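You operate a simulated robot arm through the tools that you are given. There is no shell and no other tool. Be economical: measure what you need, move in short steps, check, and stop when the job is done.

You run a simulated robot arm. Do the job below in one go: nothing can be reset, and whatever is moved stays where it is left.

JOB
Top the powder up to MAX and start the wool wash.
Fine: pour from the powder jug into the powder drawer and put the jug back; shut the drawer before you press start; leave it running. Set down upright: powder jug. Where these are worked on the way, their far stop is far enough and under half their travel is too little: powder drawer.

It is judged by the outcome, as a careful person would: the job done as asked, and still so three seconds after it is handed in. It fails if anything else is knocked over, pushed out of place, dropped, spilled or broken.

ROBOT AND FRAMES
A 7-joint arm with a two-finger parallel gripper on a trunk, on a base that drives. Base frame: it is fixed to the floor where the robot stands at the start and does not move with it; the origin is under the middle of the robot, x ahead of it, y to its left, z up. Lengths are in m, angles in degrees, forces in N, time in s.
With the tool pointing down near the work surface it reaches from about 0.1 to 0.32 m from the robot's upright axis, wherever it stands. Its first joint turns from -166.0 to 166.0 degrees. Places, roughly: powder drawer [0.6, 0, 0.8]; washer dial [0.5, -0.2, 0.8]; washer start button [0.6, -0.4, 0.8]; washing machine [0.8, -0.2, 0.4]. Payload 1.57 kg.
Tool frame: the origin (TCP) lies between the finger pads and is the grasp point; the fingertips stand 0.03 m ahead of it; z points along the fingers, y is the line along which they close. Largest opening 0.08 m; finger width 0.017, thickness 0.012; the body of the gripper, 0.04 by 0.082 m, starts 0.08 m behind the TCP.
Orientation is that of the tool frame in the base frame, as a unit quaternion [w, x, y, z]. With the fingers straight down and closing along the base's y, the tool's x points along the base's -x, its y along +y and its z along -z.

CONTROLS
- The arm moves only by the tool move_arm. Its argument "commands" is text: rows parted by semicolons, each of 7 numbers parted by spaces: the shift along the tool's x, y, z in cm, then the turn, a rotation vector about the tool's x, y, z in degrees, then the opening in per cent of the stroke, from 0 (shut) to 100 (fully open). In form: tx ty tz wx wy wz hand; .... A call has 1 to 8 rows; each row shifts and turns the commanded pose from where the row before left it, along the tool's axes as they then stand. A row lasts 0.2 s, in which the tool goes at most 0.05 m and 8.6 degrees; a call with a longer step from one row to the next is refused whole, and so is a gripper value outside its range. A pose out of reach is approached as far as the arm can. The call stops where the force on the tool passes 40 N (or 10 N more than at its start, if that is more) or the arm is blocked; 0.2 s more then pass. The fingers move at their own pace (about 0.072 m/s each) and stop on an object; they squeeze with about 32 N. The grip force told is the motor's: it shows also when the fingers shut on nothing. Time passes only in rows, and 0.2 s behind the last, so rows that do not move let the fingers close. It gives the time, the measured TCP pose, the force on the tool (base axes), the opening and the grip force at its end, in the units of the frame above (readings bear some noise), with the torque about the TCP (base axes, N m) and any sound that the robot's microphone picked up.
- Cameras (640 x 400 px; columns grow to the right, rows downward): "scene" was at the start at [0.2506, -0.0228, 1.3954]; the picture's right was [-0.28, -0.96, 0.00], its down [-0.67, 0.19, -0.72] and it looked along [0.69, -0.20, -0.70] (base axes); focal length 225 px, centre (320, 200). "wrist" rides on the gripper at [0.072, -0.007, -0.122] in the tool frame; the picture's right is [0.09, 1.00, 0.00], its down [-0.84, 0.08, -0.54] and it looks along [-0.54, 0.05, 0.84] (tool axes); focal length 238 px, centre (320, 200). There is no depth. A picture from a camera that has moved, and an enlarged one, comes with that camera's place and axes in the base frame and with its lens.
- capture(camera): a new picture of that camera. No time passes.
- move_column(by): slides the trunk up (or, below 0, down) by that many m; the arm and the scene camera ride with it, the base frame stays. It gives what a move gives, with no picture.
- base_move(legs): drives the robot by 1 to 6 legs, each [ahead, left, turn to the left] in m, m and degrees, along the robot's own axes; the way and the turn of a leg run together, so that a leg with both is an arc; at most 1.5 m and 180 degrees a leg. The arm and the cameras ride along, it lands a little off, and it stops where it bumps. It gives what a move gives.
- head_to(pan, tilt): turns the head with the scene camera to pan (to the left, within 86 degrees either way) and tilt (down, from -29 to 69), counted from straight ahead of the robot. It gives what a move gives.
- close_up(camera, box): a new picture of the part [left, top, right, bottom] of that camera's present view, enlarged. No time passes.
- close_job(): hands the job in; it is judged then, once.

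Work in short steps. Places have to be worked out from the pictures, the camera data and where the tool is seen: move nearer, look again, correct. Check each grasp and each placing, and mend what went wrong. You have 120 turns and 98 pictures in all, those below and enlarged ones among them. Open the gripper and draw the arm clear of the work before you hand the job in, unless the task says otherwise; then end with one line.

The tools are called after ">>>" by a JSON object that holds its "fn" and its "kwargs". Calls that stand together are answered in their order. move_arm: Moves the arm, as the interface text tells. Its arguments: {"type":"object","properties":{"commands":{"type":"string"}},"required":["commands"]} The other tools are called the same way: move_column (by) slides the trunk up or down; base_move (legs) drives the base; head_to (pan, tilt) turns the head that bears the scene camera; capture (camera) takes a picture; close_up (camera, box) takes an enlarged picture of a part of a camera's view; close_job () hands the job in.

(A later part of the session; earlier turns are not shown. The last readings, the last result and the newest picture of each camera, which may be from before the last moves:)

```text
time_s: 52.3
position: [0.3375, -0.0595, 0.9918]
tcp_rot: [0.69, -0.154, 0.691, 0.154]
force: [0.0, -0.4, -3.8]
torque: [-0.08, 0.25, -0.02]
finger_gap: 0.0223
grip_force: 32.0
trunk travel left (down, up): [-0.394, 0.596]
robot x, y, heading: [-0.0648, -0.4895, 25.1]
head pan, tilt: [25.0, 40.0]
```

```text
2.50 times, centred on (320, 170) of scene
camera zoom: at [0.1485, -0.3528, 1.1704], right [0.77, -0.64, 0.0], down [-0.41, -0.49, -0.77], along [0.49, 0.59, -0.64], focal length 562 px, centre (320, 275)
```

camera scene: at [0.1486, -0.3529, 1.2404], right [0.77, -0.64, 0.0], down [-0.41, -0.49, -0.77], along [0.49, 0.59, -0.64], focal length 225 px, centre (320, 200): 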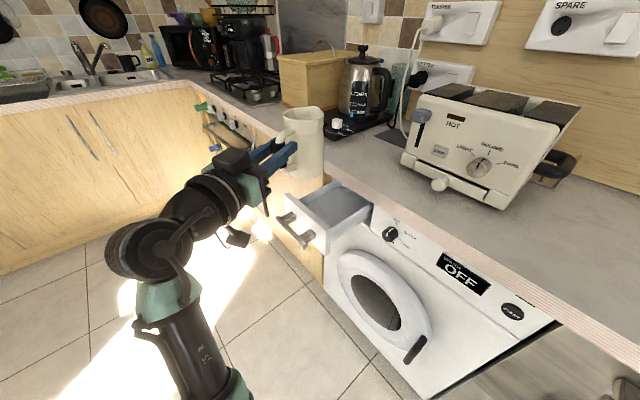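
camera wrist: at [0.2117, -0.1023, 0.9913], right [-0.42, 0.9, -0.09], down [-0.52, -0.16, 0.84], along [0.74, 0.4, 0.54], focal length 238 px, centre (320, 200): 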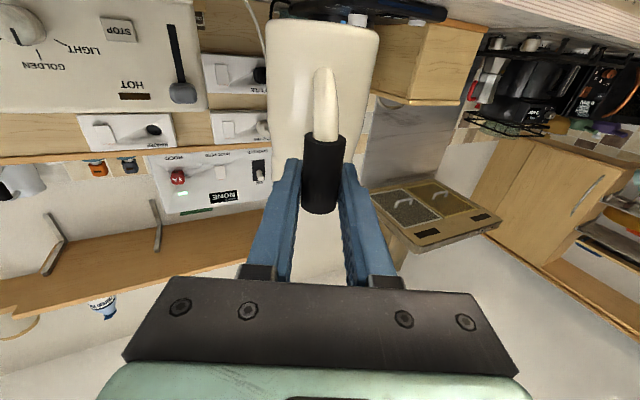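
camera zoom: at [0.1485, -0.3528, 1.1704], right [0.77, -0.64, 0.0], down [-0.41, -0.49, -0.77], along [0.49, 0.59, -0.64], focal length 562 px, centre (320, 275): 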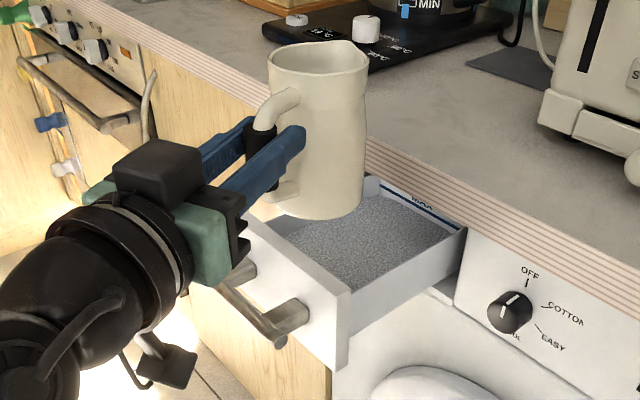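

Good. I tilt to 40° about the TCP and look.

>>> {"fn": "move_arm", "kwargs": {"commands": "0 0 0 0 8 0 0;0 0 0 0 8 0 0;0 0 0 0 8 0 0;0 0 0 0 8 0 0;0 0 0 0 8 0 0;0 0 0 0 0 0 0"}}

>>> {"fn": "close_up", "kwargs": {"camera": "scene", "box": [240, 90, 400, 250]}}

```text
time_s: 53.7
position: [0.3375, -0.0604, 0.9908]
tcp_rot: [0.412, -0.197, 0.885, 0.091]
force: [0.0, 0.7, -2.5]
torque: [-0.01, 0.14, 0.0]
finger_gap: 0.0222
grip_force: 31.9
trunk travel left (down, up): [-0.394, 0.596]
robot x, y, heading: [-0.0647, -0.4911, 25.1]
head pan, tilt: [25.0, 40.0]
```

```text
2.50 times, centred on (320, 170) of scene
camera zoom: at [0.1485, -0.3528, 1.1704], right [0.77, -0.64, 0.0], down [-0.41, -0.49, -0.77], along [0.49, 0.59, -0.64], focal length 562 px, centre (320, 275)
```

zoom: 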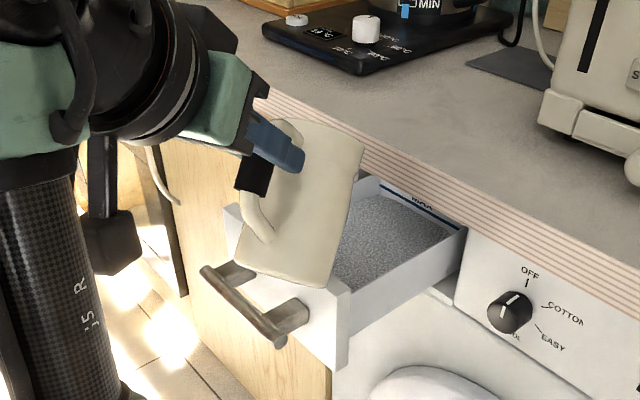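

No powder out yet. I raise 2 cm for clearance over the drawer front, and tilt another 16°.

>>> {"fn": "move_arm", "kwargs": {"commands": "-1.53 0 -1.29 0 0 0 0;0 0 0 0 8 0 0;0 0 0 0 8 0 0;0 0 0 0 0 0 0"}}

>>> {"fn": "close_up", "kwargs": {"camera": "scene", "box": [240, 90, 400, 250]}}

```text
time_s: 54.7
position: [0.3376, -0.0602, 1.0123]
tcp_rot: [0.284, -0.209, 0.934, 0.064]
force: [-0.1, -0.4, -2.8]
torque: [-0.02, 0.08, 0.0]
finger_gap: 0.0225
grip_force: 32.2
trunk travel left (down, up): [-0.394, 0.596]
robot x, y, heading: [-0.0623, -0.4864, 24.7]
head pan, tilt: [25.0, 40.0]
```

```text
2.50 times, centred on (320, 170) of scene
camera zoom: at [0.1486, -0.3528, 1.1704], right [0.77, -0.64, 0.0], down [-0.41, -0.49, -0.77], along [0.49, 0.59, -0.64], focal length 562 px, centre (320, 275)
```

zoom: 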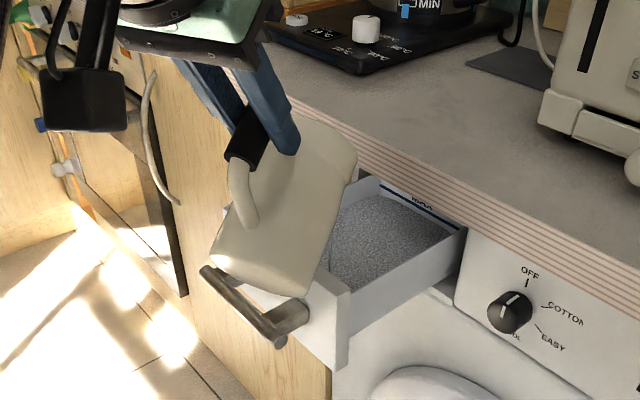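

Still nothing flowing at 56°. I go on to 64°, shifting forward to keep the spout over the tray.

>>> {"fn": "move_arm", "kwargs": {"commands": "-1.5 0 0.9 0 4 0 0;0 0 0 0 4 0 0;0 0 0 0 0 0 0"}}

>>> {"fn": "close_up", "kwargs": {"camera": "scene", "box": [240, 90, 400, 250]}}

```text
time_s: 55.5
position: [0.3537, -0.053, 1.0129]
tcp_rot: [0.219, -0.212, 0.951, 0.049]
force: [-0.7, 0.7, -2.9]
torque: [-0.05, 0.02, 0.02]
finger_gap: 0.0221
grip_force: 31.9
trunk travel left (down, up): [-0.394, 0.596]
robot x, y, heading: [-0.0621, -0.4917, 24.8]
head pan, tilt: [25.0, 40.0]
```

```text
2.50 times, centred on (320, 170) of scene
camera zoom: at [0.1485, -0.3528, 1.1704], right [0.77, -0.64, 0.0], down [-0.41, -0.49, -0.77], along [0.49, 0.59, -0.64], focal length 562 px, centre (320, 275)
```

zoom: 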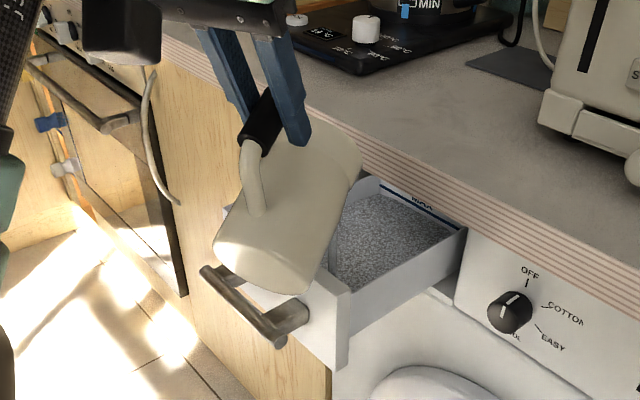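

Level looks about the same. I tilt 8° more, with forward compensation.

>>> {"fn": "move_arm", "kwargs": {"commands": "-0.6 0 0.25 0 4 0 0;-0.6 0 0.2 0 4 0 0;0 0 0 0 0 0 0"}}

>>> {"fn": "close_up", "kwargs": {"camera": "scene", "box": [240, 90, 400, 250]}}

>>> {"fn": "capture", "kwargs": {"camera": "wrist"}}

```text
time_s: 56.3
position: [0.3659, -0.0484, 1.0147]
tcp_rot: [0.152, -0.214, 0.964, 0.033]
force: [0.0, -0.3, -3.1]
torque: [0.05, -0.06, 0.01]
finger_gap: 0.0226
grip_force: 31.7
trunk travel left (down, up): [-0.394, 0.596]
robot x, y, heading: [-0.0636, -0.4867, 25.1]
head pan, tilt: [25.0, 40.0]
```

```text
2.50 times, centred on (320, 170) of scene
camera zoom: at [0.1485, -0.3528, 1.1704], right [0.77, -0.64, 0.0], down [-0.41, -0.49, -0.77], along [0.49, 0.59, -0.64], focal length 562 px, centre (320, 275)
```

zoom: 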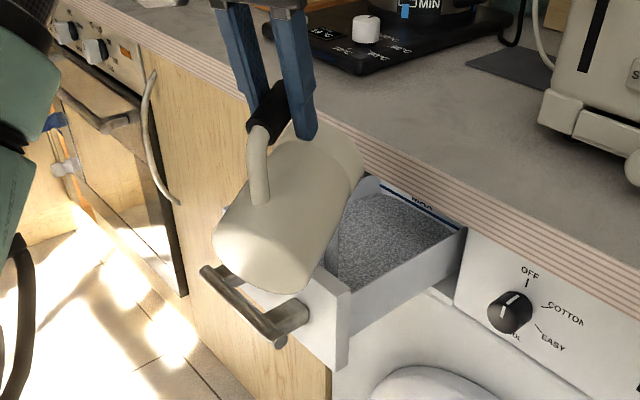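

```text
56 pictures are left
camera wrist: at [0.2727, -0.0994, 1.1082], right [-0.5, 0.86, -0.03], down [0.54, 0.34, 0.77], along [0.68, 0.37, -0.63], focal length 238 px, centre (320, 200)
```

wrist: 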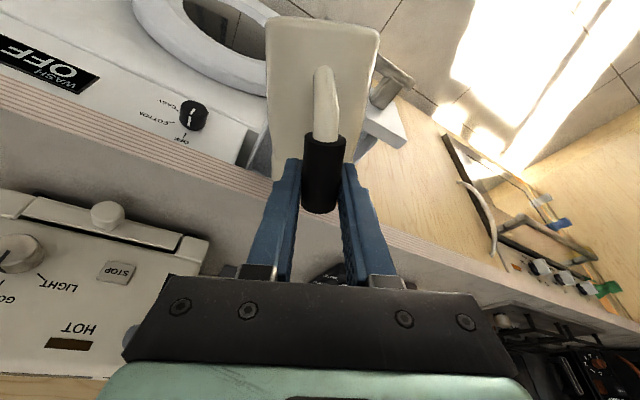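

No flow yet at 72°. On to 80°.

>>> {"fn": "move_arm", "kwargs": {"commands": "-0.8 0 0.2 0 4 0 0;-0.8 0 0.15 0 4 0 0;0 0 0 0 0 0 0"}}

>>> {"fn": "close_up", "kwargs": {"camera": "scene", "box": [240, 90, 400, 250]}}

```text
time_s: 57.1
position: [0.3821, -0.0414, 1.0156]
tcp_rot: [0.083, -0.216, 0.973, 0.018]
force: [0.3, 0.5, -2.8]
torque: [0.01, -0.03, 0.01]
finger_gap: 0.0224
grip_force: 32.1
trunk travel left (down, up): [-0.394, 0.596]
robot x, y, heading: [-0.0613, -0.4904, 24.9]
head pan, tilt: [25.0, 40.0]
```

```text
2.50 times, centred on (320, 170) of scene
camera zoom: at [0.1485, -0.3528, 1.1704], right [0.77, -0.64, 0.0], down [-0.41, -0.49, -0.77], along [0.49, 0.59, -0.64], focal length 562 px, centre (320, 275)
```

zoom: 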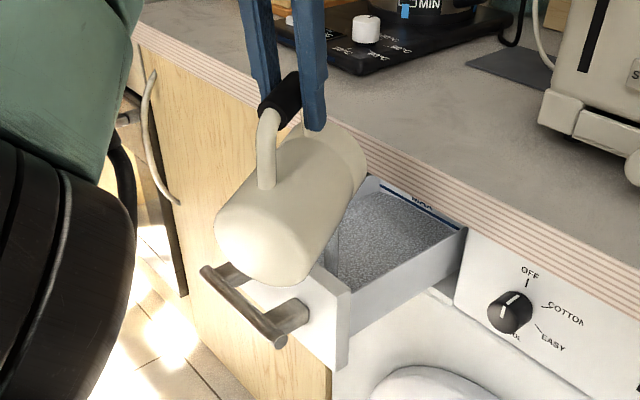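

I enlarge the tray itself to judge the level.

>>> {"fn": "close_up", "kwargs": {"camera": "scene", "box": [310, 150, 370, 210]}}

```text
6.67 times, centred on (340, 180) of scene
camera zoom: at [0.1485, -0.3528, 1.1704], right [0.77, -0.64, 0.0], down [-0.41, -0.49, -0.77], along [0.49, 0.59, -0.64], focal length 1498 px, centre (187, 333)
```

zoom: 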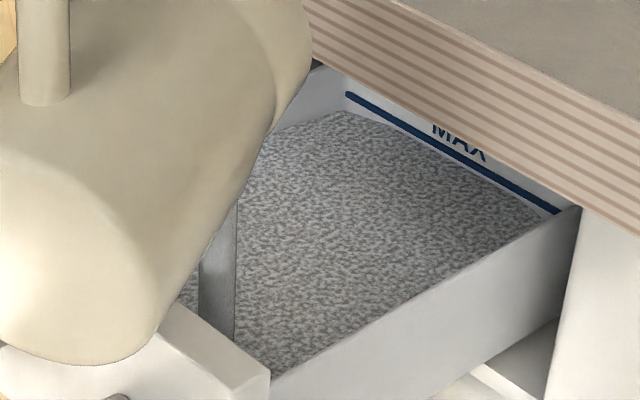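

A grey stream is falling from under the spout, so it is flowing. I hold 0.4 s and look at the level against the MAX line.

>>> {"fn": "move_arm", "kwargs": {"commands": "0 0 0 0 0 0 0"}}

>>> {"fn": "close_up", "kwargs": {"camera": "scene", "box": [310, 150, 370, 210]}}

```text
time_s: 57.5
position: [0.3819, -0.0417, 1.015]
tcp_rot: [0.084, -0.216, 0.973, 0.019]
force: [0.2, -0.6, -2.9]
torque: [0.01, -0.02, 0.0]
finger_gap: 0.022
grip_force: 32.1
trunk travel left (down, up): [-0.394, 0.596]
robot x, y, heading: [-0.0634, -0.4914, 25.0]
head pan, tilt: [25.0, 40.0]
```

```text
6.67 times, centred on (340, 180) of scene
camera zoom: at [0.1485, -0.3528, 1.1704], right [0.77, -0.64, 0.0], down [-0.41, -0.49, -0.77], along [0.49, 0.59, -0.64], focal length 1498 px, centre (187, 333)
```

zoom: 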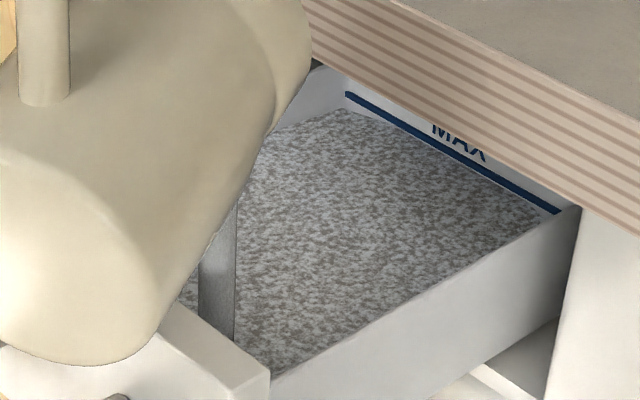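

Level rises about 2–3 px per 0.4 s with ~10 px left to the line. I hold again and check.

>>> {"fn": "move_arm", "kwargs": {"commands": "0 0 0 0 0 0 0;0 0 0 0 0 0 0"}}

>>> {"fn": "close_up", "kwargs": {"camera": "scene", "box": [310, 150, 370, 210]}}

```text
time_s: 58.1
position: [0.3816, -0.0405, 1.015]
tcp_rot: [0.085, -0.217, 0.972, 0.019]
force: [-0.3, -0.8, -3.0]
torque: [0.04, -0.03, -0.03]
finger_gap: 0.0223
grip_force: 32.1
trunk travel left (down, up): [-0.394, 0.596]
robot x, y, heading: [-0.0633, -0.4899, 25.1]
head pan, tilt: [25.0, 40.0]
```

```text
6.67 times, centred on (340, 180) of scene
camera zoom: at [0.1485, -0.3528, 1.1704], right [0.77, -0.64, 0.0], down [-0.41, -0.49, -0.77], along [0.49, 0.59, -0.64], focal length 1498 px, centre (187, 333)
```

zoom: 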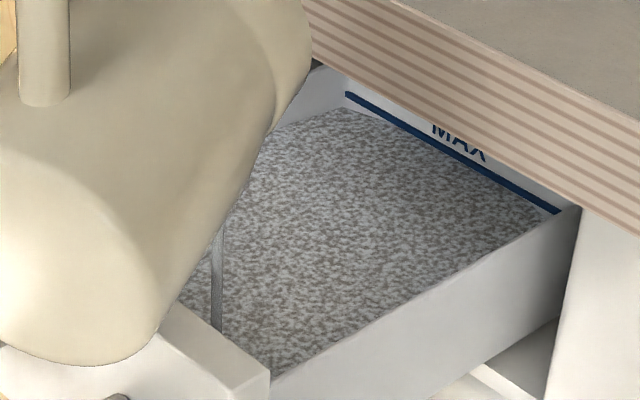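

The stream thins out; level is a few mm below the line. I tilt 3° more and wait.

>>> {"fn": "move_arm", "kwargs": {"commands": "-0.5 0 0.1 0 3 0 0;0 0 0 0 0 0 0"}}

>>> {"fn": "close_up", "kwargs": {"camera": "scene", "box": [310, 150, 370, 210]}}

```text
time_s: 58.7
position: [0.3852, -0.0385, 1.0153]
tcp_rot: [0.058, -0.217, 0.974, 0.013]
force: [-0.7, 0.1, -2.9]
torque: [0.08, -0.03, 0.02]
finger_gap: 0.0226
grip_force: 32.0
trunk travel left (down, up): [-0.394, 0.596]
robot x, y, heading: [-0.0629, -0.4908, 25.1]
head pan, tilt: [25.0, 40.0]
```

```text
6.67 times, centred on (340, 180) of scene
camera zoom: at [0.1485, -0.3528, 1.1704], right [0.77, -0.64, 0.0], down [-0.41, -0.49, -0.77], along [0.49, 0.59, -0.64], focal length 1498 px, centre (187, 333)
```

zoom: 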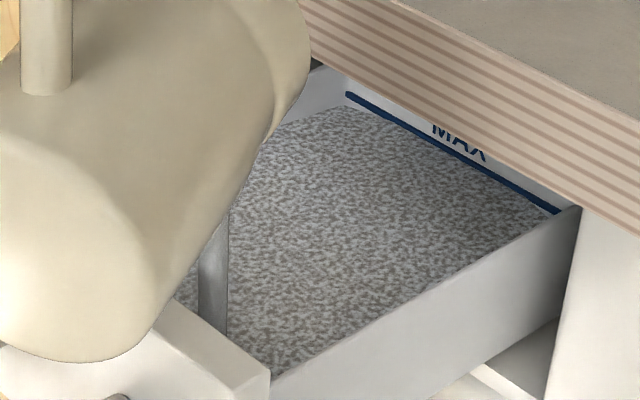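

Flowing again; the level is a little closer. I hold and re-check.

>>> {"fn": "move_arm", "kwargs": {"commands": "0 0 0 0 0 0 0;0 0 0 0 0 0 0"}}

>>> {"fn": "close_up", "kwargs": {"camera": "scene", "box": [336, 156, 366, 186]}}

```text
time_s: 59.3
position: [0.3848, -0.0382, 1.0172]
tcp_rot: [0.059, -0.217, 0.974, 0.013]
force: [-0.3, 0.6, -3.3]
torque: [0.06, -0.04, -0.02]
finger_gap: 0.0223
grip_force: 31.9
trunk travel left (down, up): [-0.394, 0.596]
robot x, y, heading: [-0.0617, -0.4866, 24.9]
head pan, tilt: [25.0, 40.0]
```

```text
13.33 times, centred on (351, 171) of scene
camera zoom: at [0.1485, -0.3528, 1.1704], right [0.77, -0.64, 0.0], down [-0.41, -0.49, -0.77], along [0.49, 0.59, -0.64], focal length 2996 px, centre (-93, 587)
```

zoom: 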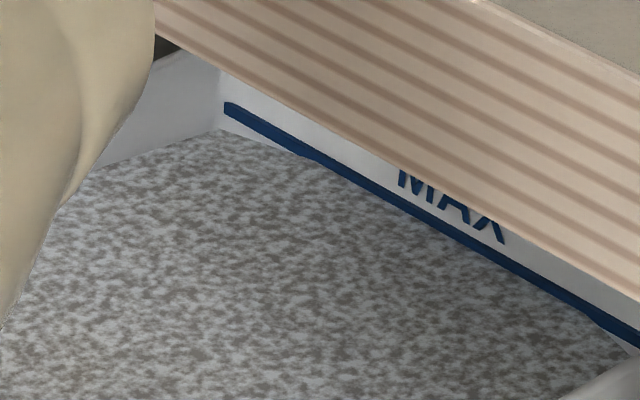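

At the back the powder now touches the line in the middle, corners barely below. I check whether the stream still runs.

>>> {"fn": "close_up", "kwargs": {"camera": "scene", "box": [310, 150, 370, 210]}}

```text
6.67 times, centred on (340, 180) of scene
camera zoom: at [0.1485, -0.3528, 1.1704], right [0.77, -0.64, 0.0], down [-0.41, -0.49, -0.77], along [0.49, 0.59, -0.64], focal length 1498 px, centre (187, 333)
```

zoom: 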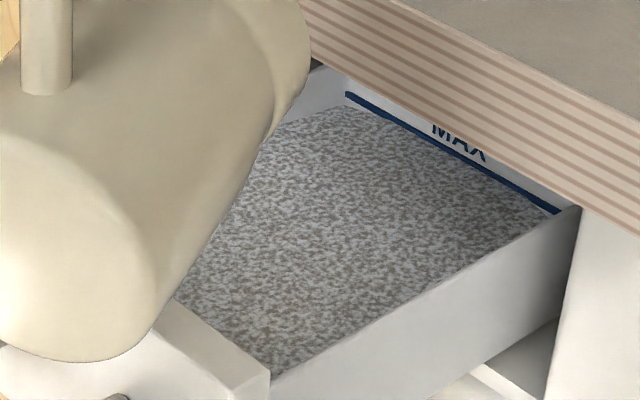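

Flow has stopped, level just under the line. I add one more 3° for a last small amount.

>>> {"fn": "move_arm", "kwargs": {"commands": "-0.5 0 0.1 0 3 0 0;0 0 0 0 0 0 0;0 0 0 0 0 0 0;0 0 0 0 0 0 0;0 0 0 0 0 0 0"}}

>>> {"fn": "close_up", "kwargs": {"camera": "scene", "box": [336, 156, 366, 186]}}

>>> {"fn": "close_up", "kwargs": {"camera": "scene", "box": [310, 150, 370, 210]}}

```text
time_s: 60.5
position: [0.3812, -0.0388, 1.0156]
tcp_rot: [0.036, -0.218, 0.975, 0.008]
force: [0.4, -0.3, -2.2]
torque: [0.07, -0.05, -0.04]
finger_gap: 0.0225
grip_force: 31.3
out of reach, approached as far as the arm can: row 1
trunk travel left (down, up): [-0.394, 0.596]
robot x, y, heading: [-0.0604, -0.4893, 25.0]
head pan, tilt: [25.0, 40.0]
```

```text
13.33 times, centred on (351, 171) of scene
camera zoom: at [0.1485, -0.3528, 1.1704], right [0.77, -0.64, 0.0], down [-0.41, -0.49, -0.77], along [0.49, 0.59, -0.64], focal length 2996 px, centre (-93, 587)
```

zoom: 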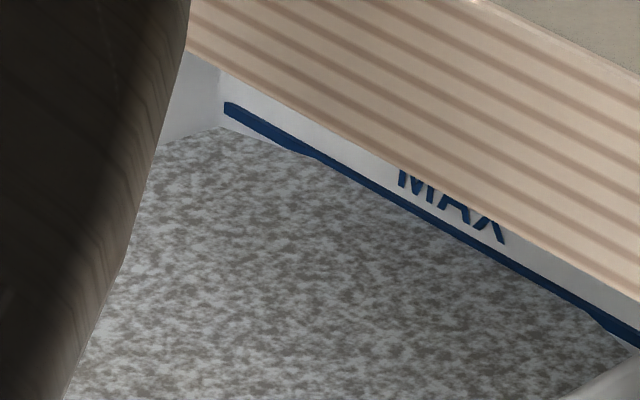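

```text
6.67 times, centred on (340, 180) of scene
camera zoom: at [0.1485, -0.3528, 1.1704], right [0.77, -0.64, 0.0], down [-0.41, -0.49, -0.77], along [0.49, 0.59, -0.64], focal length 1498 px, centre (187, 333)
```

zoom: 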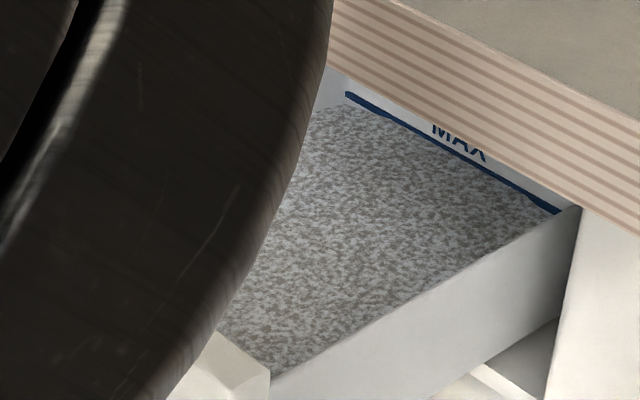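

Level is now on the line. The arm swung its elbow at its reach limit, so I check the whole picture before tilting back.

>>> {"fn": "capture", "kwargs": {"camera": "scene"}}

>>> {"fn": "capture", "kwargs": {"camera": "wrist"}}

```text
46 pictures are left
camera scene: at [0.1485, -0.3528, 1.1704], right [0.77, -0.64, 0.0], down [-0.41, -0.49, -0.77], along [0.49, 0.59, -0.64], focal length 225 px, centre (320, 200)
```

scene: 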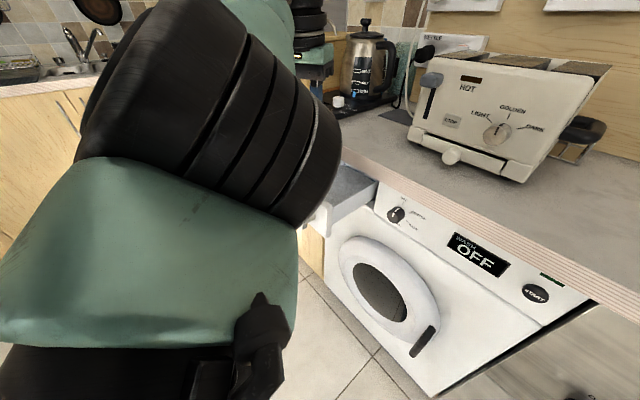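

```text
45 pictures are left
camera wrist: at [0.3113, -0.0808, 1.1317], right [-0.51, 0.86, -0.01], down [0.69, 0.41, 0.6], along [0.52, 0.3, -0.8], focal length 238 px, centre (320, 200)
```

wrist: 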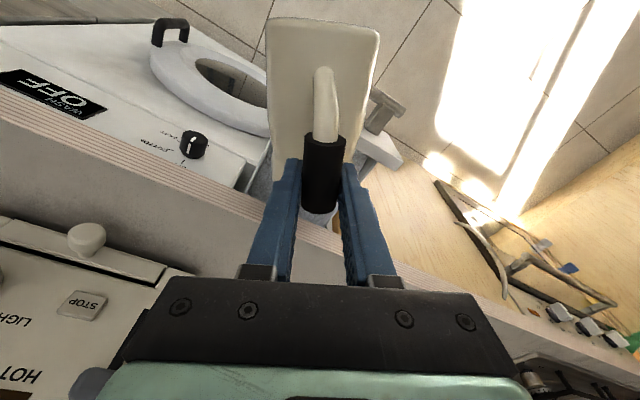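

Powder done. I tilt the jug back up gradually with the reverse motion, watching the arm.

>>> {"fn": "move_arm", "kwargs": {"commands": "0.6 0 -0.1 0 -4 0 0;0.8 0 -0.15 0 -4 0 0;0.8 0 -0.2 0 -4 0 0;0.6 0 -0.25 0 -4 0 0;0 0 0 0 0 0 0"}}

>>> {"fn": "capture", "kwargs": {"camera": "scene"}}

```text
time_s: 61.7
position: [0.3611, -0.041, 1.0305]
tcp_rot: [0.17, -0.214, 0.961, 0.038]
force: [-0.1, -0.3, -2.2]
torque: [-0.01, 0.02, 0.02]
finger_gap: 0.0223
grip_force: 32.6
out of reach, approached as far as the arm can: row 1
trunk travel left (down, up): [-0.394, 0.596]
robot x, y, heading: [-0.0617, -0.4903, 24.9]
head pan, tilt: [25.0, 40.0]
```

```text
44 pictures are left
camera scene: at [0.1486, -0.3528, 1.1704], right [0.77, -0.64, 0.0], down [-0.41, -0.49, -0.77], along [0.49, 0.59, -0.64], focal length 225 px, centre (320, 200)
```

scene: 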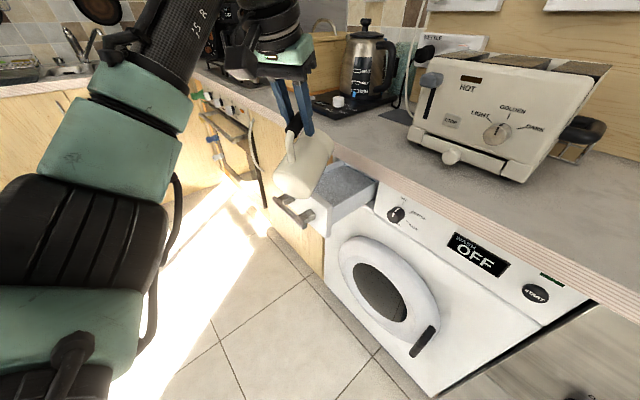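

Arm configuration is fine again. I lift 3 cm and tilt the jug back upright.

>>> {"fn": "move_arm", "kwargs": {"commands": "-1 0 -2.8 0 0 0 0;0 0 0 0 -8 0 0;0 0 0 0 -8 0 0;0 0 0 0 -8 0 0;0 0 0 0 -8 0 0;0 0 0 0 -8 0 0;0 0 0 0 -8 0 0;0 0 0 0 0 0 0"}}

>>> {"fn": "capture", "kwargs": {"camera": "scene"}}

```text
time_s: 63.5
position: [0.3605, -0.0412, 1.062]
tcp_rot: [0.546, -0.181, 0.809, 0.122]
force: [0.2, -0.1, -2.7]
torque: [-0.06, 0.16, 0.0]
finger_gap: 0.0223
grip_force: 31.7
trunk travel left (down, up): [-0.394, 0.596]
robot x, y, heading: [-0.0632, -0.4928, 24.8]
head pan, tilt: [25.0, 40.0]
```

```text
43 pictures are left
camera scene: at [0.1486, -0.3528, 1.1704], right [0.77, -0.64, 0.0], down [-0.41, -0.49, -0.77], along [0.49, 0.59, -0.64], focal length 225 px, centre (320, 200)
```

scene: 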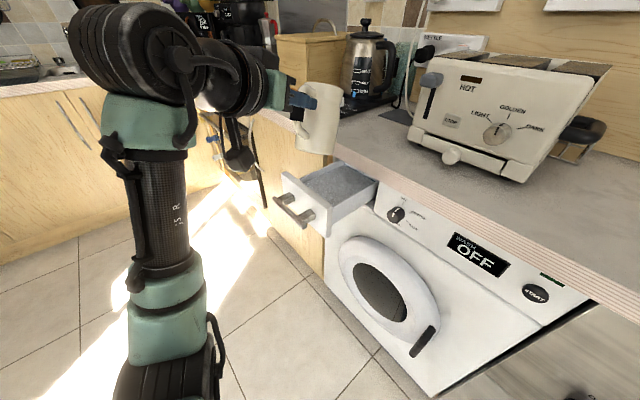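

About 22° of tilt remain; I level fully and then move back toward the jug's spot.

>>> {"fn": "move_arm", "kwargs": {"commands": "0 0 0 0 -8 0 0;0 0 0 0 -8 0 0;0 0 0 0 -6 0 0;0 0 0 0 0 0 0"}}

>>> {"fn": "base_move", "kwargs": {"legs": [[0, -0.06, 0], [0.09, 0, 0]]}}

>>> {"fn": "capture", "kwargs": {"camera": "scene"}}

```text
time_s: 64.5
position: [0.3607, -0.0414, 1.06]
tcp_rot: [0.69, -0.154, 0.69, 0.154]
force: [0.3, -1.3, -2.7]
torque: [-0.12, 0.18, -0.03]
finger_gap: 0.0221
grip_force: 32.0
trunk travel left (down, up): [-0.394, 0.596]
robot x, y, heading: [-0.063, -0.4882, 25.2]
head pan, tilt: [25.0, 40.0]
```

```text
time_s: 66.2
position: [0.4674, -0.0575, 1.0608]
tcp_rot: [0.689, -0.154, 0.691, 0.153]
force: [0.7, 0.0, -3.2]
torque: [-0.06, 0.2, 0.02]
finger_gap: 0.0224
grip_force: 32.5
trunk travel left (down, up): [-0.394, 0.596]
robot x, y, heading: [0.0426, -0.51, 25.1]
head pan, tilt: [25.0, 40.0]
```

```text
42 pictures are left
camera scene: at [0.2556, -0.3692, 1.1703], right [0.77, -0.64, 0.0], down [-0.41, -0.49, -0.77], along [0.49, 0.59, -0.64], focal length 225 px, centre (320, 200)
```

scene: 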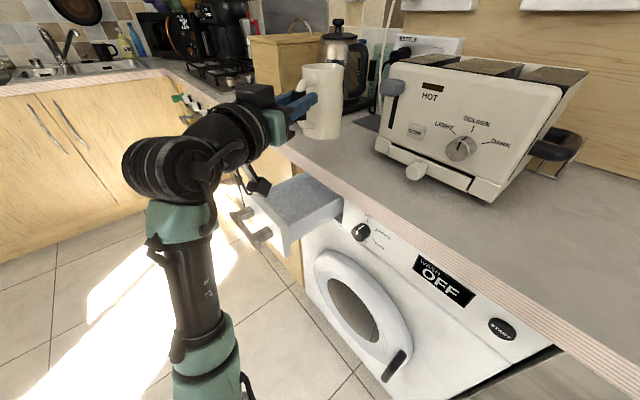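

0.102 m straight ahead remains. I advance with the arm at height.

>>> {"fn": "move_arm", "kwargs": {"commands": "0 0 2.5 0 0 0 0;0 0 2.5 0 0 0 0;0 0 2.5 0 0 0 0;0 0 2.7 0 0 0 0;0 0 0 0 0 0 0"}}

>>> {"fn": "capture", "kwargs": {"camera": "wrist"}}

>>> {"fn": "capture", "kwargs": {"camera": "scene"}}

```text
time_s: 67.4
position: [0.5615, -0.0142, 1.0616]
tcp_rot: [0.689, -0.155, 0.691, 0.155]
force: [0.2, 1.0, -2.8]
torque: [-0.12, 0.2, -0.01]
finger_gap: 0.0223
grip_force: 32.0
trunk travel left (down, up): [-0.394, 0.596]
robot x, y, heading: [0.0455, -0.5072, 25.1]
head pan, tilt: [25.0, 40.0]
```

```text
41 pictures are left
camera wrist: at [0.4533, -0.0731, 0.9898], right [-0.42, 0.9, -0.09], down [-0.52, -0.16, 0.84], along [0.74, 0.4, 0.54], focal length 238 px, centre (320, 200)
```

wrist: 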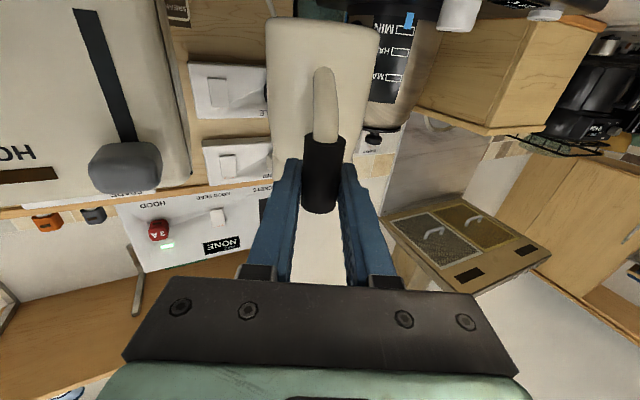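

```text
40 pictures are left
camera scene: at [0.2551, -0.3693, 1.1704], right [0.77, -0.64, 0.0], down [-0.41, -0.49, -0.77], along [0.49, 0.59, -0.64], focal length 225 px, centre (320, 200)
```

scene: 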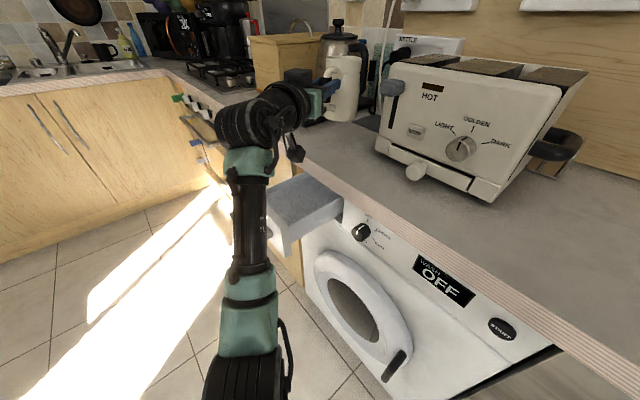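

Grip is unchanged in the wrist view and the jug is over its old spot. I lower with the column to just above contact.

>>> {"fn": "move_column", "kwargs": {"by": -0.062}}

>>> {"fn": "capture", "kwargs": {"camera": "scene"}}

```text
time_s: 68.4
position: [0.5613, -0.0149, 0.9998]
tcp_rot: [0.69, -0.154, 0.69, 0.154]
force: [-0.5, -0.2, -3.5]
torque: [-0.1, 0.22, -0.01]
finger_gap: 0.0219
grip_force: 32.1
trunk travel left (down, up): [-0.332, 0.658]
robot x, y, heading: [0.0438, -0.5056, 25.0]
head pan, tilt: [25.0, 40.0]
```

```text
39 pictures are left
camera scene: at [0.2551, -0.3694, 1.1084], right [0.77, -0.64, 0.0], down [-0.41, -0.49, -0.77], along [0.49, 0.59, -0.64], focal length 225 px, centre (320, 200)
```

scene: 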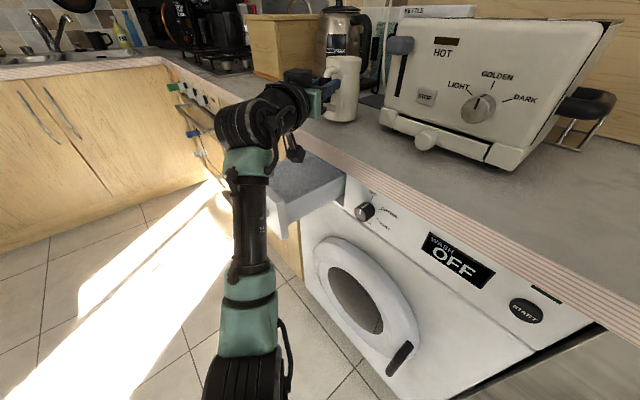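

Still hanging, ~6 mm above. I lower by 2 mm steps with the arm until force shows.

>>> {"fn": "move_arm", "kwargs": {"commands": "0.2 0 0 0 0 0 0;0.2 0 0 0 0 0 0;0.15 0 0 0 0 0 0;0 0 0 0 0 0 0"}}

```text
time_s: 69.4
position: [0.5604, -0.0158, 0.9976]
tcp_rot: [0.691, -0.154, 0.689, 0.154]
force: [1.7, 2.0, 4.4]
torque: [0.36, -0.68, 0.12]
finger_gap: 0.0223
grip_force: 32.4
trunk travel left (down, up): [-0.332, 0.658]
robot x, y, heading: [0.0424, -0.506, 25.2]
head pan, tilt: [25.0, 40.0]
```

Contact is felt. I look at the jug's foot before releasing.

>>> {"fn": "close_up", "kwargs": {"camera": "scene", "box": [290, 40, 390, 140]}}

```text
4.00 times, centred on (340, 90) of scene
camera zoom: at [0.2547, -0.3697, 1.1087], right [0.77, -0.64, 0.0], down [-0.41, -0.49, -0.77], along [0.49, 0.59, -0.64], focal length 899 px, centre (240, 640)
```

zoom: 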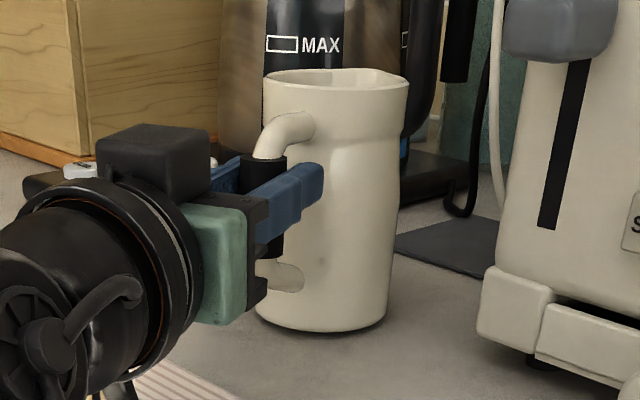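

Torque shows the far edge touches first (jug ~2° nose-down). I pitch up 2° and lower a touch to seat it flat.

>>> {"fn": "move_arm", "kwargs": {"commands": "0 0 0 0 -1 0 0;0 0 0 0 -1 0 0;0.1 0 0 0 0 0 0;0 0 0 0 0 0 0"}}

```text
time_s: 70.4
position: [0.5616, -0.0156, 0.9926]
tcp_rot: [0.701, -0.151, 0.679, 0.156]
force: [1.3, 1.1, -1.2]
torque: [0.01, -0.07, 0.02]
finger_gap: 0.0222
grip_force: 32.0
trunk travel left (down, up): [-0.332, 0.658]
robot x, y, heading: [0.0456, -0.5029, 25.3]
head pan, tilt: [25.0, 40.0]
```

Seated, little residual load at the original height. I open the fingers and check.

>>> {"fn": "move_arm", "kwargs": {"commands": "0 0 0 0 0 0 15;0 0 0 0 0 0 40;0 0 0 0 0 0 100;0 0 0 0 0 0 100;0 0 0 0 0 0 100"}}

>>> {"fn": "close_up", "kwargs": {"camera": "scene", "box": [290, 40, 390, 140]}}

```text
time_s: 71.6
position: [0.5604, -0.0165, 0.9953]
tcp_rot: [0.702, -0.152, 0.678, 0.157]
force: [-0.7, 0.0, 0.1]
torque: [0.0, 0.0, -0.01]
finger_gap: 0.0803
grip_force: 0.0
trunk travel left (down, up): [-0.332, 0.658]
robot x, y, heading: [0.0469, -0.5104, 24.9]
head pan, tilt: [25.0, 40.0]
```

```text
4.00 times, centred on (340, 90) of scene
camera zoom: at [0.2549, -0.3696, 1.1085], right [0.77, -0.64, 0.0], down [-0.41, -0.49, -0.77], along [0.49, 0.59, -0.64], focal length 899 px, centre (240, 640)
```

zoom: 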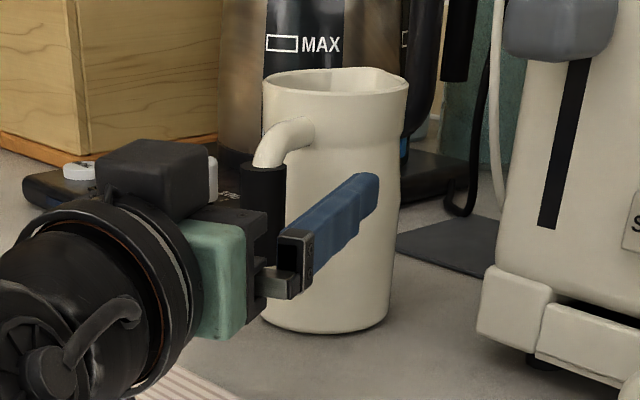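

Jug stands upright and free. I withdraw straight back.

>>> {"fn": "move_arm", "kwargs": {"commands": "0 0 -2.5 0 0 0 100;0 0 -2.5 0 0 0 100;0 0 -2.5 0 0 0 100;0 0 -2.5 0 0 0 100;0 0 0 0 0 0 100"}}

>>> {"fn": "base_move", "kwargs": {"legs": [[-0.3, 0, 0]]}}

>>> {"fn": "close_up", "kwargs": {"camera": "scene", "box": [260, 60, 460, 260]}}

```text
time_s: 72.8
position: [0.4699, -0.0573, 0.9929]
tcp_rot: [0.702, -0.151, 0.678, 0.157]
force: [0.6, 0.2, -0.2]
torque: [0.02, 0.01, 0.01]
finger_gap: 0.0798
grip_force: 0.1
trunk travel left (down, up): [-0.332, 0.658]
robot x, y, heading: [0.0412, -0.5069, 25.1]
head pan, tilt: [25.0, 40.0]
```

```text
time_s: 74.8
position: [0.1985, -0.1849, 0.9929]
tcp_rot: [0.703, -0.15, 0.678, 0.156]
force: [-0.2, 0.7, -0.4]
torque: [0.0, -0.04, -0.02]
finger_gap: 0.08
grip_force: 0.0
trunk travel left (down, up): [-0.332, 0.658]
robot x, y, heading: [-0.2305, -0.6328, 25.1]
head pan, tilt: [25.0, 40.0]
```

```text
2.00 times, centred on (360, 160) of scene
camera zoom: at [-0.0177, -0.4971, 1.1085], right [0.77, -0.64, 0.0], down [-0.41, -0.49, -0.77], along [0.49, 0.59, -0.64], focal length 449 px, centre (240, 280)
```

zoom: 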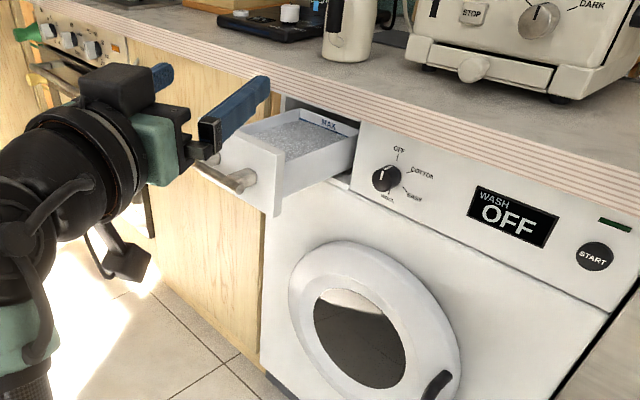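

No spill visible. I square the robot up to the machine, level the tool, close the fingers and line up with the drawer front at z≈0.838.

>>> {"fn": "base_move", "kwargs": {"legs": [[-0.08, 0, -25.1], [0, 0.4, 0]]}}

>>> {"fn": "move_arm", "kwargs": {"commands": "0 0 0 0 2 0 0;0 0 0 0 0 0 0;0 0 0 0 0 0 0;0 0 0 0 0 0 0"}}

>>> {"fn": "move_column", "kwargs": {"by": -0.155}}

>>> {"fn": "capture", "kwargs": {"camera": "scene"}}

```text
time_s: 78.6
position: [0.2668, -0.0178, 0.9933]
tcp_rot: [0.719, -0.004, 0.695, 0.004]
force: [-0.4, -0.2, -1.1]
torque: [0.02, 0.01, 0.01]
finger_gap: 0.0801
grip_force: 0.1
trunk travel left (down, up): [-0.332, 0.658]
robot x, y, heading: [-0.3089, -0.253, 0.6]
head pan, tilt: [25.0, 40.0]
```

```text
time_s: 79.6
position: [0.2662, -0.0182, 0.9924]
tcp_rot: [0.707, -0.003, 0.707, 0.003]
force: [0.2, 0.0, 0.1]
torque: [0.05, -0.01, 0.01]
finger_gap: 0.0001
grip_force: 21.6
trunk travel left (down, up): [-0.332, 0.658]
robot x, y, heading: [-0.305, -0.2544, 0.5]
head pan, tilt: [25.0, 40.0]
```

```text
time_s: 81.4
position: [0.2653, -0.0183, 0.8379]
tcp_rot: [0.707, -0.004, 0.707, 0.004]
force: [0.0, 0.0, -0.8]
torque: [0.06, -0.03, 0.02]
finger_gap: 0.0
grip_force: 21.2
trunk travel left (down, up): [-0.177, 0.813]
robot x, y, heading: [-0.3051, -0.254, 0.8]
head pan, tilt: [25.0, 40.0]
```

```text
35 pictures are left
camera scene: at [-0.0598, -0.2132, 0.9535], right [0.43, -0.9, 0.0], down [-0.58, -0.28, -0.77], along [0.69, 0.33, -0.64], focal length 225 px, centre (320, 200)
```

scene: 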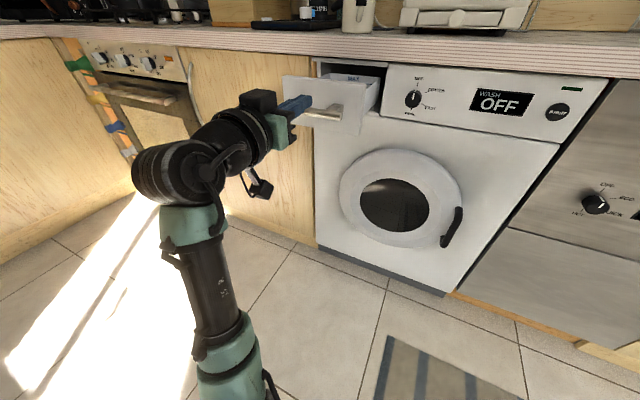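

I nudge to the drawer's centre and enlarge to check the tip height against handle and panel.

>>> {"fn": "move_arm", "kwargs": {"commands": "0 1.4 2 0 0 0 0;0 0 0 0 0 0 0"}}

>>> {"fn": "close_up", "kwargs": {"camera": "scene", "box": [260, 50, 400, 150]}}

```text
time_s: 82.0
position: [0.2843, -0.0057, 0.8381]
tcp_rot: [0.707, -0.004, 0.707, 0.004]
force: [-0.4, -0.5, -0.3]
torque: [0.02, 0.0, 0.0]
finger_gap: 0.0
grip_force: 22.0
trunk travel left (down, up): [-0.177, 0.813]
robot x, y, heading: [-0.3065, -0.2517, 0.7]
head pan, tilt: [25.0, 40.0]
```

```text
4.00 times, centred on (330, 100) of scene
camera zoom: at [-0.0597, -0.2132, 0.9535], right [0.43, -0.9, 0.0], down [-0.58, -0.28, -0.77], along [0.69, 0.33, -0.64], focal length 899 px, centre (280, 600)
```

zoom: 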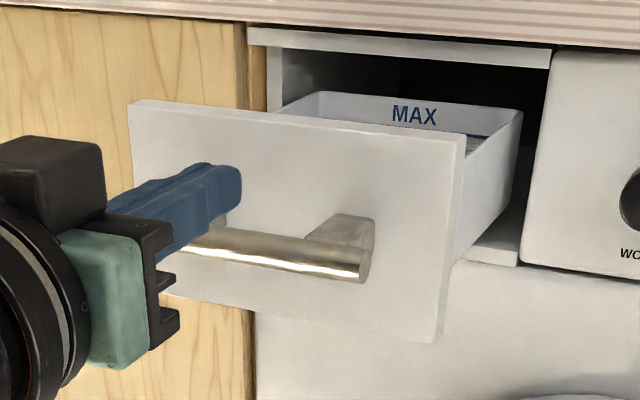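

Tip is above the bar and below the panel top. I drive ahead 0.17 m, pushing the drawer in, then finish with the arm.

>>> {"fn": "base_move", "kwargs": {"legs": [[0.17, 0, 0]]}}

>>> {"fn": "capture", "kwargs": {"camera": "scene"}}

```text
time_s: 83.5
position: [0.4575, -0.0079, 0.8368]
tcp_rot: [0.708, -0.002, 0.707, 0.001]
force: [-0.7, -0.4, -0.7]
torque: [-0.02, 0.02, 0.01]
finger_gap: 0.0
grip_force: 20.9
trunk travel left (down, up): [-0.177, 0.813]
robot x, y, heading: [-0.1377, -0.2478, 0.7]
head pan, tilt: [25.0, 40.0]
```

```text
33 pictures are left
camera scene: at [0.1112, -0.2132, 0.9535], right [0.43, -0.9, 0.0], down [-0.58, -0.27, -0.77], along [0.69, 0.33, -0.64], focal length 225 px, centre (320, 200)
```

scene: 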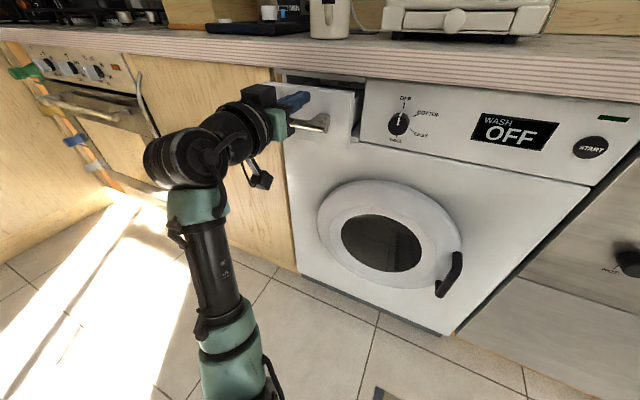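

Drawer mostly in. I push the last ~7 cm with the arm until it stops.

>>> {"fn": "move_arm", "kwargs": {"commands": "0 0 2 0 0 0 0;0 0 2 0 0 0 0;0 0 1.5 0 0 0 0;0 0 1 0 0 0 0;0 0 0.7 0 0 0 0;0 0 0.5 0 0 0 0;0 0 0 0 0 0 0"}}

>>> {"fn": "close_up", "kwargs": {"camera": "scene", "box": [230, 50, 430, 170]}}

```text
time_s: 84.7
position: [0.5249, -0.006, 0.8386]
tcp_rot: [0.706, 0.0, 0.708, 0.001]
force: [-16.2, -5.1, -1.2]
torque: [0.03, -0.05, -0.2]
finger_gap: 0.0
grip_force: 21.1
trunk travel left (down, up): [-0.177, 0.813]
robot x, y, heading: [-0.1362, -0.2487, 0.5]
head pan, tilt: [25.0, 40.0]
stopped in row 6: the force on the tool passed its limit at 52 N (the readings are from after the stop); the commanded pose is now the measured one
```

```text
3.20 times, centred on (330, 110) of scene
camera zoom: at [0.1095, -0.2136, 0.9539], right [0.43, -0.9, 0.0], down [-0.58, -0.27, -0.77], along [0.69, 0.33, -0.64], focal length 719 px, centre (288, 488)
```

zoom: 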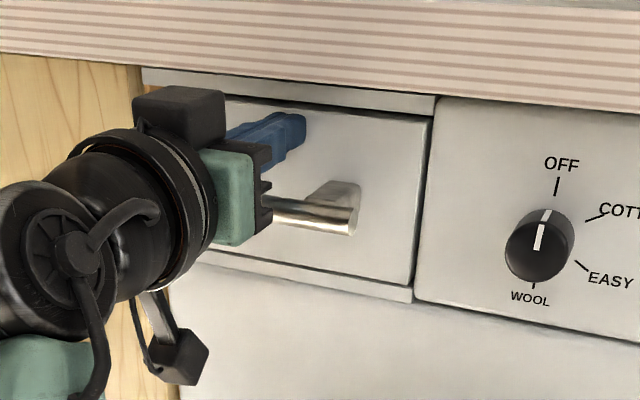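

Drawer is shut (contact at the same x as at first). I back off and move to the dial at about (0.54, -0.170, 0.794).

>>> {"fn": "move_arm", "kwargs": {"commands": "0 0 -3 0 0 0 0;0 0 -4 0 0 0 0;1.1 -4 0 0 0 0 50;1.1 -4 0 0 0 0 100;1.1 -4 0 0 0 0 100;1.1 -4.2 0 0 0 0 100;0 0 0 0 0 0 100"}}

>>> {"fn": "move_arm", "kwargs": {"commands": "0 0 0 0 0 -8.4 100;0 0 0 0 0 -8.4 100;0 0 0 0 0 -8.4 100;0 0 0 0 0 -8.4 100;0 0 0 0 0 -8.4 100;0 0 0 0 0 -8.4 100;0 0 0 0 0 0 100"}}

>>> {"fn": "move_arm", "kwargs": {"commands": "0 0 0 0 0 -8.4 100;0 0 0 0 0 -8.4 100;0 0 0 0 0 -8.4 100;0 0 0 0 0 -8.4 100;0 0 0 0 0 -6 100;0 0 0 0 0 0 100"}}

>>> {"fn": "capture", "kwargs": {"camera": "wrist"}}

>>> {"fn": "capture", "kwargs": {"camera": "scene"}}

```text
time_s: 86.3
position: [0.4579, -0.1698, 0.791]
tcp_rot: [0.705, -0.003, 0.709, 0.002]
force: [0.1, -0.9, 1.0]
torque: [0.0, -0.03, 0.0]
finger_gap: 0.0801
grip_force: 0.0
trunk travel left (down, up): [-0.177, 0.813]
robot x, y, heading: [-0.1386, -0.2495, 0.4]
head pan, tilt: [25.0, 40.0]
```

```text
time_s: 87.9
position: [0.4574, -0.1673, 0.7915]
tcp_rot: [0.638, -0.304, 0.64, -0.301]
force: [0.7, 0.1, 0.8]
torque: [-0.04, 0.0, 0.01]
finger_gap: 0.0799
grip_force: 0.0
trunk travel left (down, up): [-0.177, 0.813]
robot x, y, heading: [-0.1422, -0.2478, 0.3]
head pan, tilt: [25.0, 40.0]
```

```text
time_s: 89.3
position: [0.4576, -0.1665, 0.7932]
tcp_rot: [-0.499, 0.503, -0.499, 0.498]
force: [-0.7, 0.6, 0.2]
torque: [-0.01, 0.02, 0.01]
finger_gap: 0.0801
grip_force: 0.1
trunk travel left (down, up): [-0.177, 0.813]
robot x, y, heading: [-0.1384, -0.2456, -0.1]
head pan, tilt: [25.0, 40.0]
```

```text
31 pictures are left
camera wrist: at [0.3355, -0.2395, 0.8002], right [-0.01, -0.09, -1.0], down [-0.55, 0.83, -0.08], along [0.84, 0.54, -0.06], focal length 238 px, centre (320, 200)
```

wrist: 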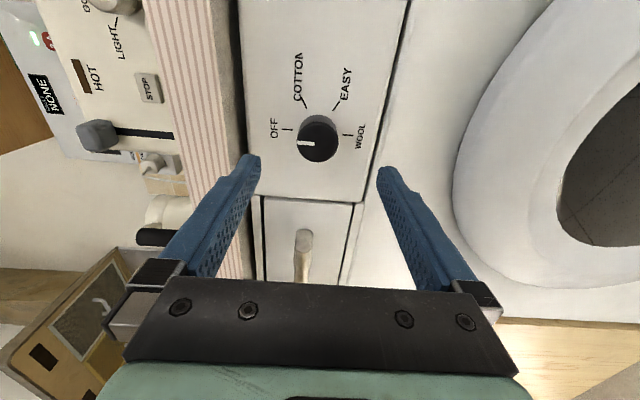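

```text
30 pictures are left
camera scene: at [0.1108, -0.2132, 0.9535], right [0.43, -0.9, 0.0], down [-0.58, -0.27, -0.77], along [0.69, 0.33, -0.64], focal length 225 px, centre (320, 200)
```

scene: 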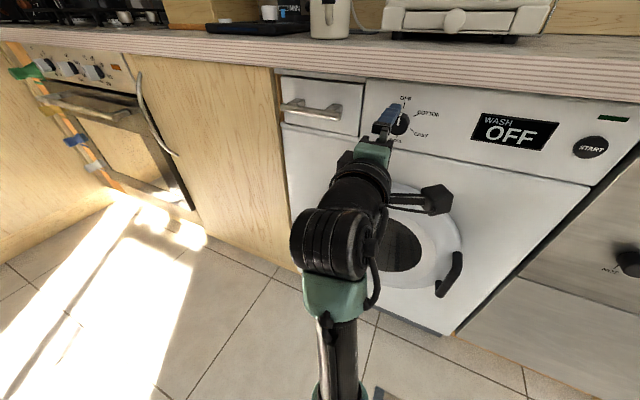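

Knob is ~5 mm to the right and 3 mm up of the tool axis. I correct and advance until the tips nearly reach the panel.

>>> {"fn": "move_arm", "kwargs": {"commands": "0.4 -0.25 2 0 0 0 100;0 0 2 0 0 0 100;0 0 1 0 0 0 100;0 0 0 0 0 0 100"}}

>>> {"fn": "capture", "kwargs": {"camera": "wrist"}}

```text
time_s: 90.3
position: [0.5067, -0.1707, 0.7949]
tcp_rot: [-0.5, 0.503, -0.5, 0.498]
force: [-1.1, 0.6, 0.5]
torque: [0.01, -0.01, -0.02]
finger_gap: 0.08
grip_force: 0.1
trunk travel left (down, up): [-0.177, 0.813]
robot x, y, heading: [-0.139, -0.2479, 0.2]
head pan, tilt: [25.0, 40.0]
```

```text
29 pictures are left
camera wrist: at [0.3859, -0.2434, 0.8013], right [-0.01, -0.09, -1.0], down [-0.55, 0.83, -0.07], along [0.84, 0.54, -0.05], focal length 238 px, centre (320, 200)
```

wrist: 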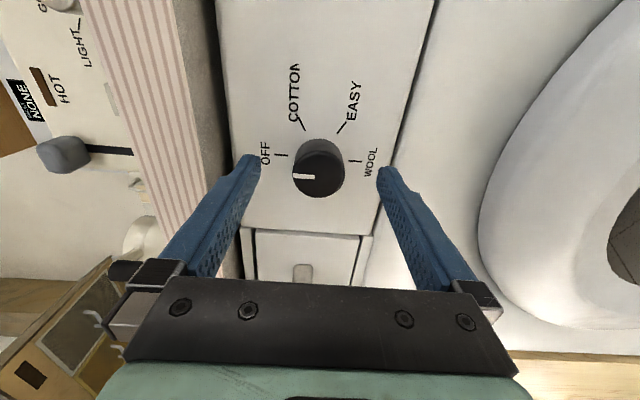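

Well centred. I advance 1.5 cm and close on the knob.

>>> {"fn": "move_arm", "kwargs": {"commands": "-0.1 -0.1 1 0 0 0 100;0 0 0.6 0 0 0 100;0 0 0 0 0 0 40;0 0 0 0 0 0 0;0 0 0 0 0 0 0;0 0 0 0 0 0 0"}}

>>> {"fn": "capture", "kwargs": {"camera": "wrist"}}

```text
time_s: 91.7
position: [0.5235, -0.169, 0.7957]
tcp_rot: [-0.499, 0.503, -0.501, 0.496]
force: [-3.6, -0.7, -7.6]
torque: [0.03, -0.76, -0.04]
finger_gap: 0.0347
grip_force: 41.3
trunk travel left (down, up): [-0.177, 0.813]
robot x, y, heading: [-0.1378, -0.2542, 0.4]
head pan, tilt: [25.0, 40.0]
```

```text
28 pictures are left
camera wrist: at [0.4024, -0.2428, 0.8026], right [-0.01, -0.09, -1.0], down [-0.55, 0.83, -0.07], along [0.84, 0.54, -0.06], focal length 238 px, centre (320, 200)
```

wrist: 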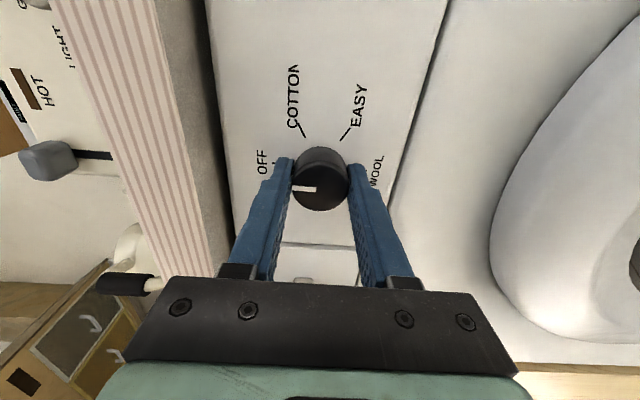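

Knob held (35 mm). I turn clockwise 64° first and check.

>>> {"fn": "move_arm", "kwargs": {"commands": "0 0.1 0 0 0 8 0;0 0 0 0 0 8 0;0 0 0 0 0 8 0;0 0 0 0 0 8 0;0 0 0 0 0 8 0;0 0 0 0 0 8 0;0 0 0 0 0 8 0;0 0 0 0 0 8 0"}}

>>> {"fn": "capture", "kwargs": {"camera": "wrist"}}

```text
time_s: 93.5
position: [0.5245, -0.1695, 0.7958]
tcp_rot: [0.689, -0.16, 0.69, -0.157]
force: [22.2, -2.3, 8.8]
torque: [-0.05, -0.69, -0.03]
finger_gap: 0.0349
grip_force: 41.4
trunk travel left (down, up): [-0.177, 0.813]
robot x, y, heading: [-0.1371, -0.2494, 0.3]
head pan, tilt: [25.0, 40.0]
```

```text
27 pictures are left
camera wrist: at [0.4019, -0.2087, 0.7343], right [0.0, 0.86, -0.52], down [-0.54, 0.43, 0.72], along [0.84, 0.28, 0.46], focal length 238 px, centre (320, 200)
```

wrist: 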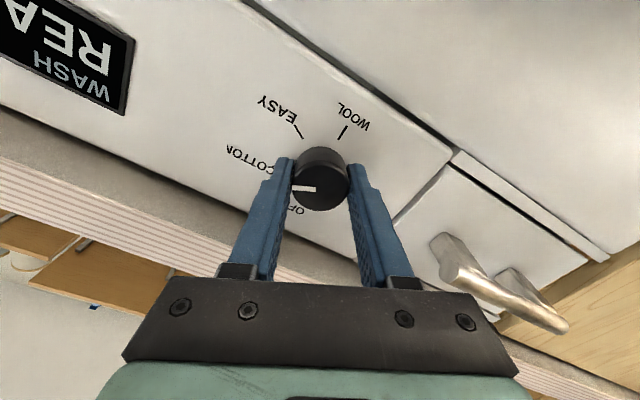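

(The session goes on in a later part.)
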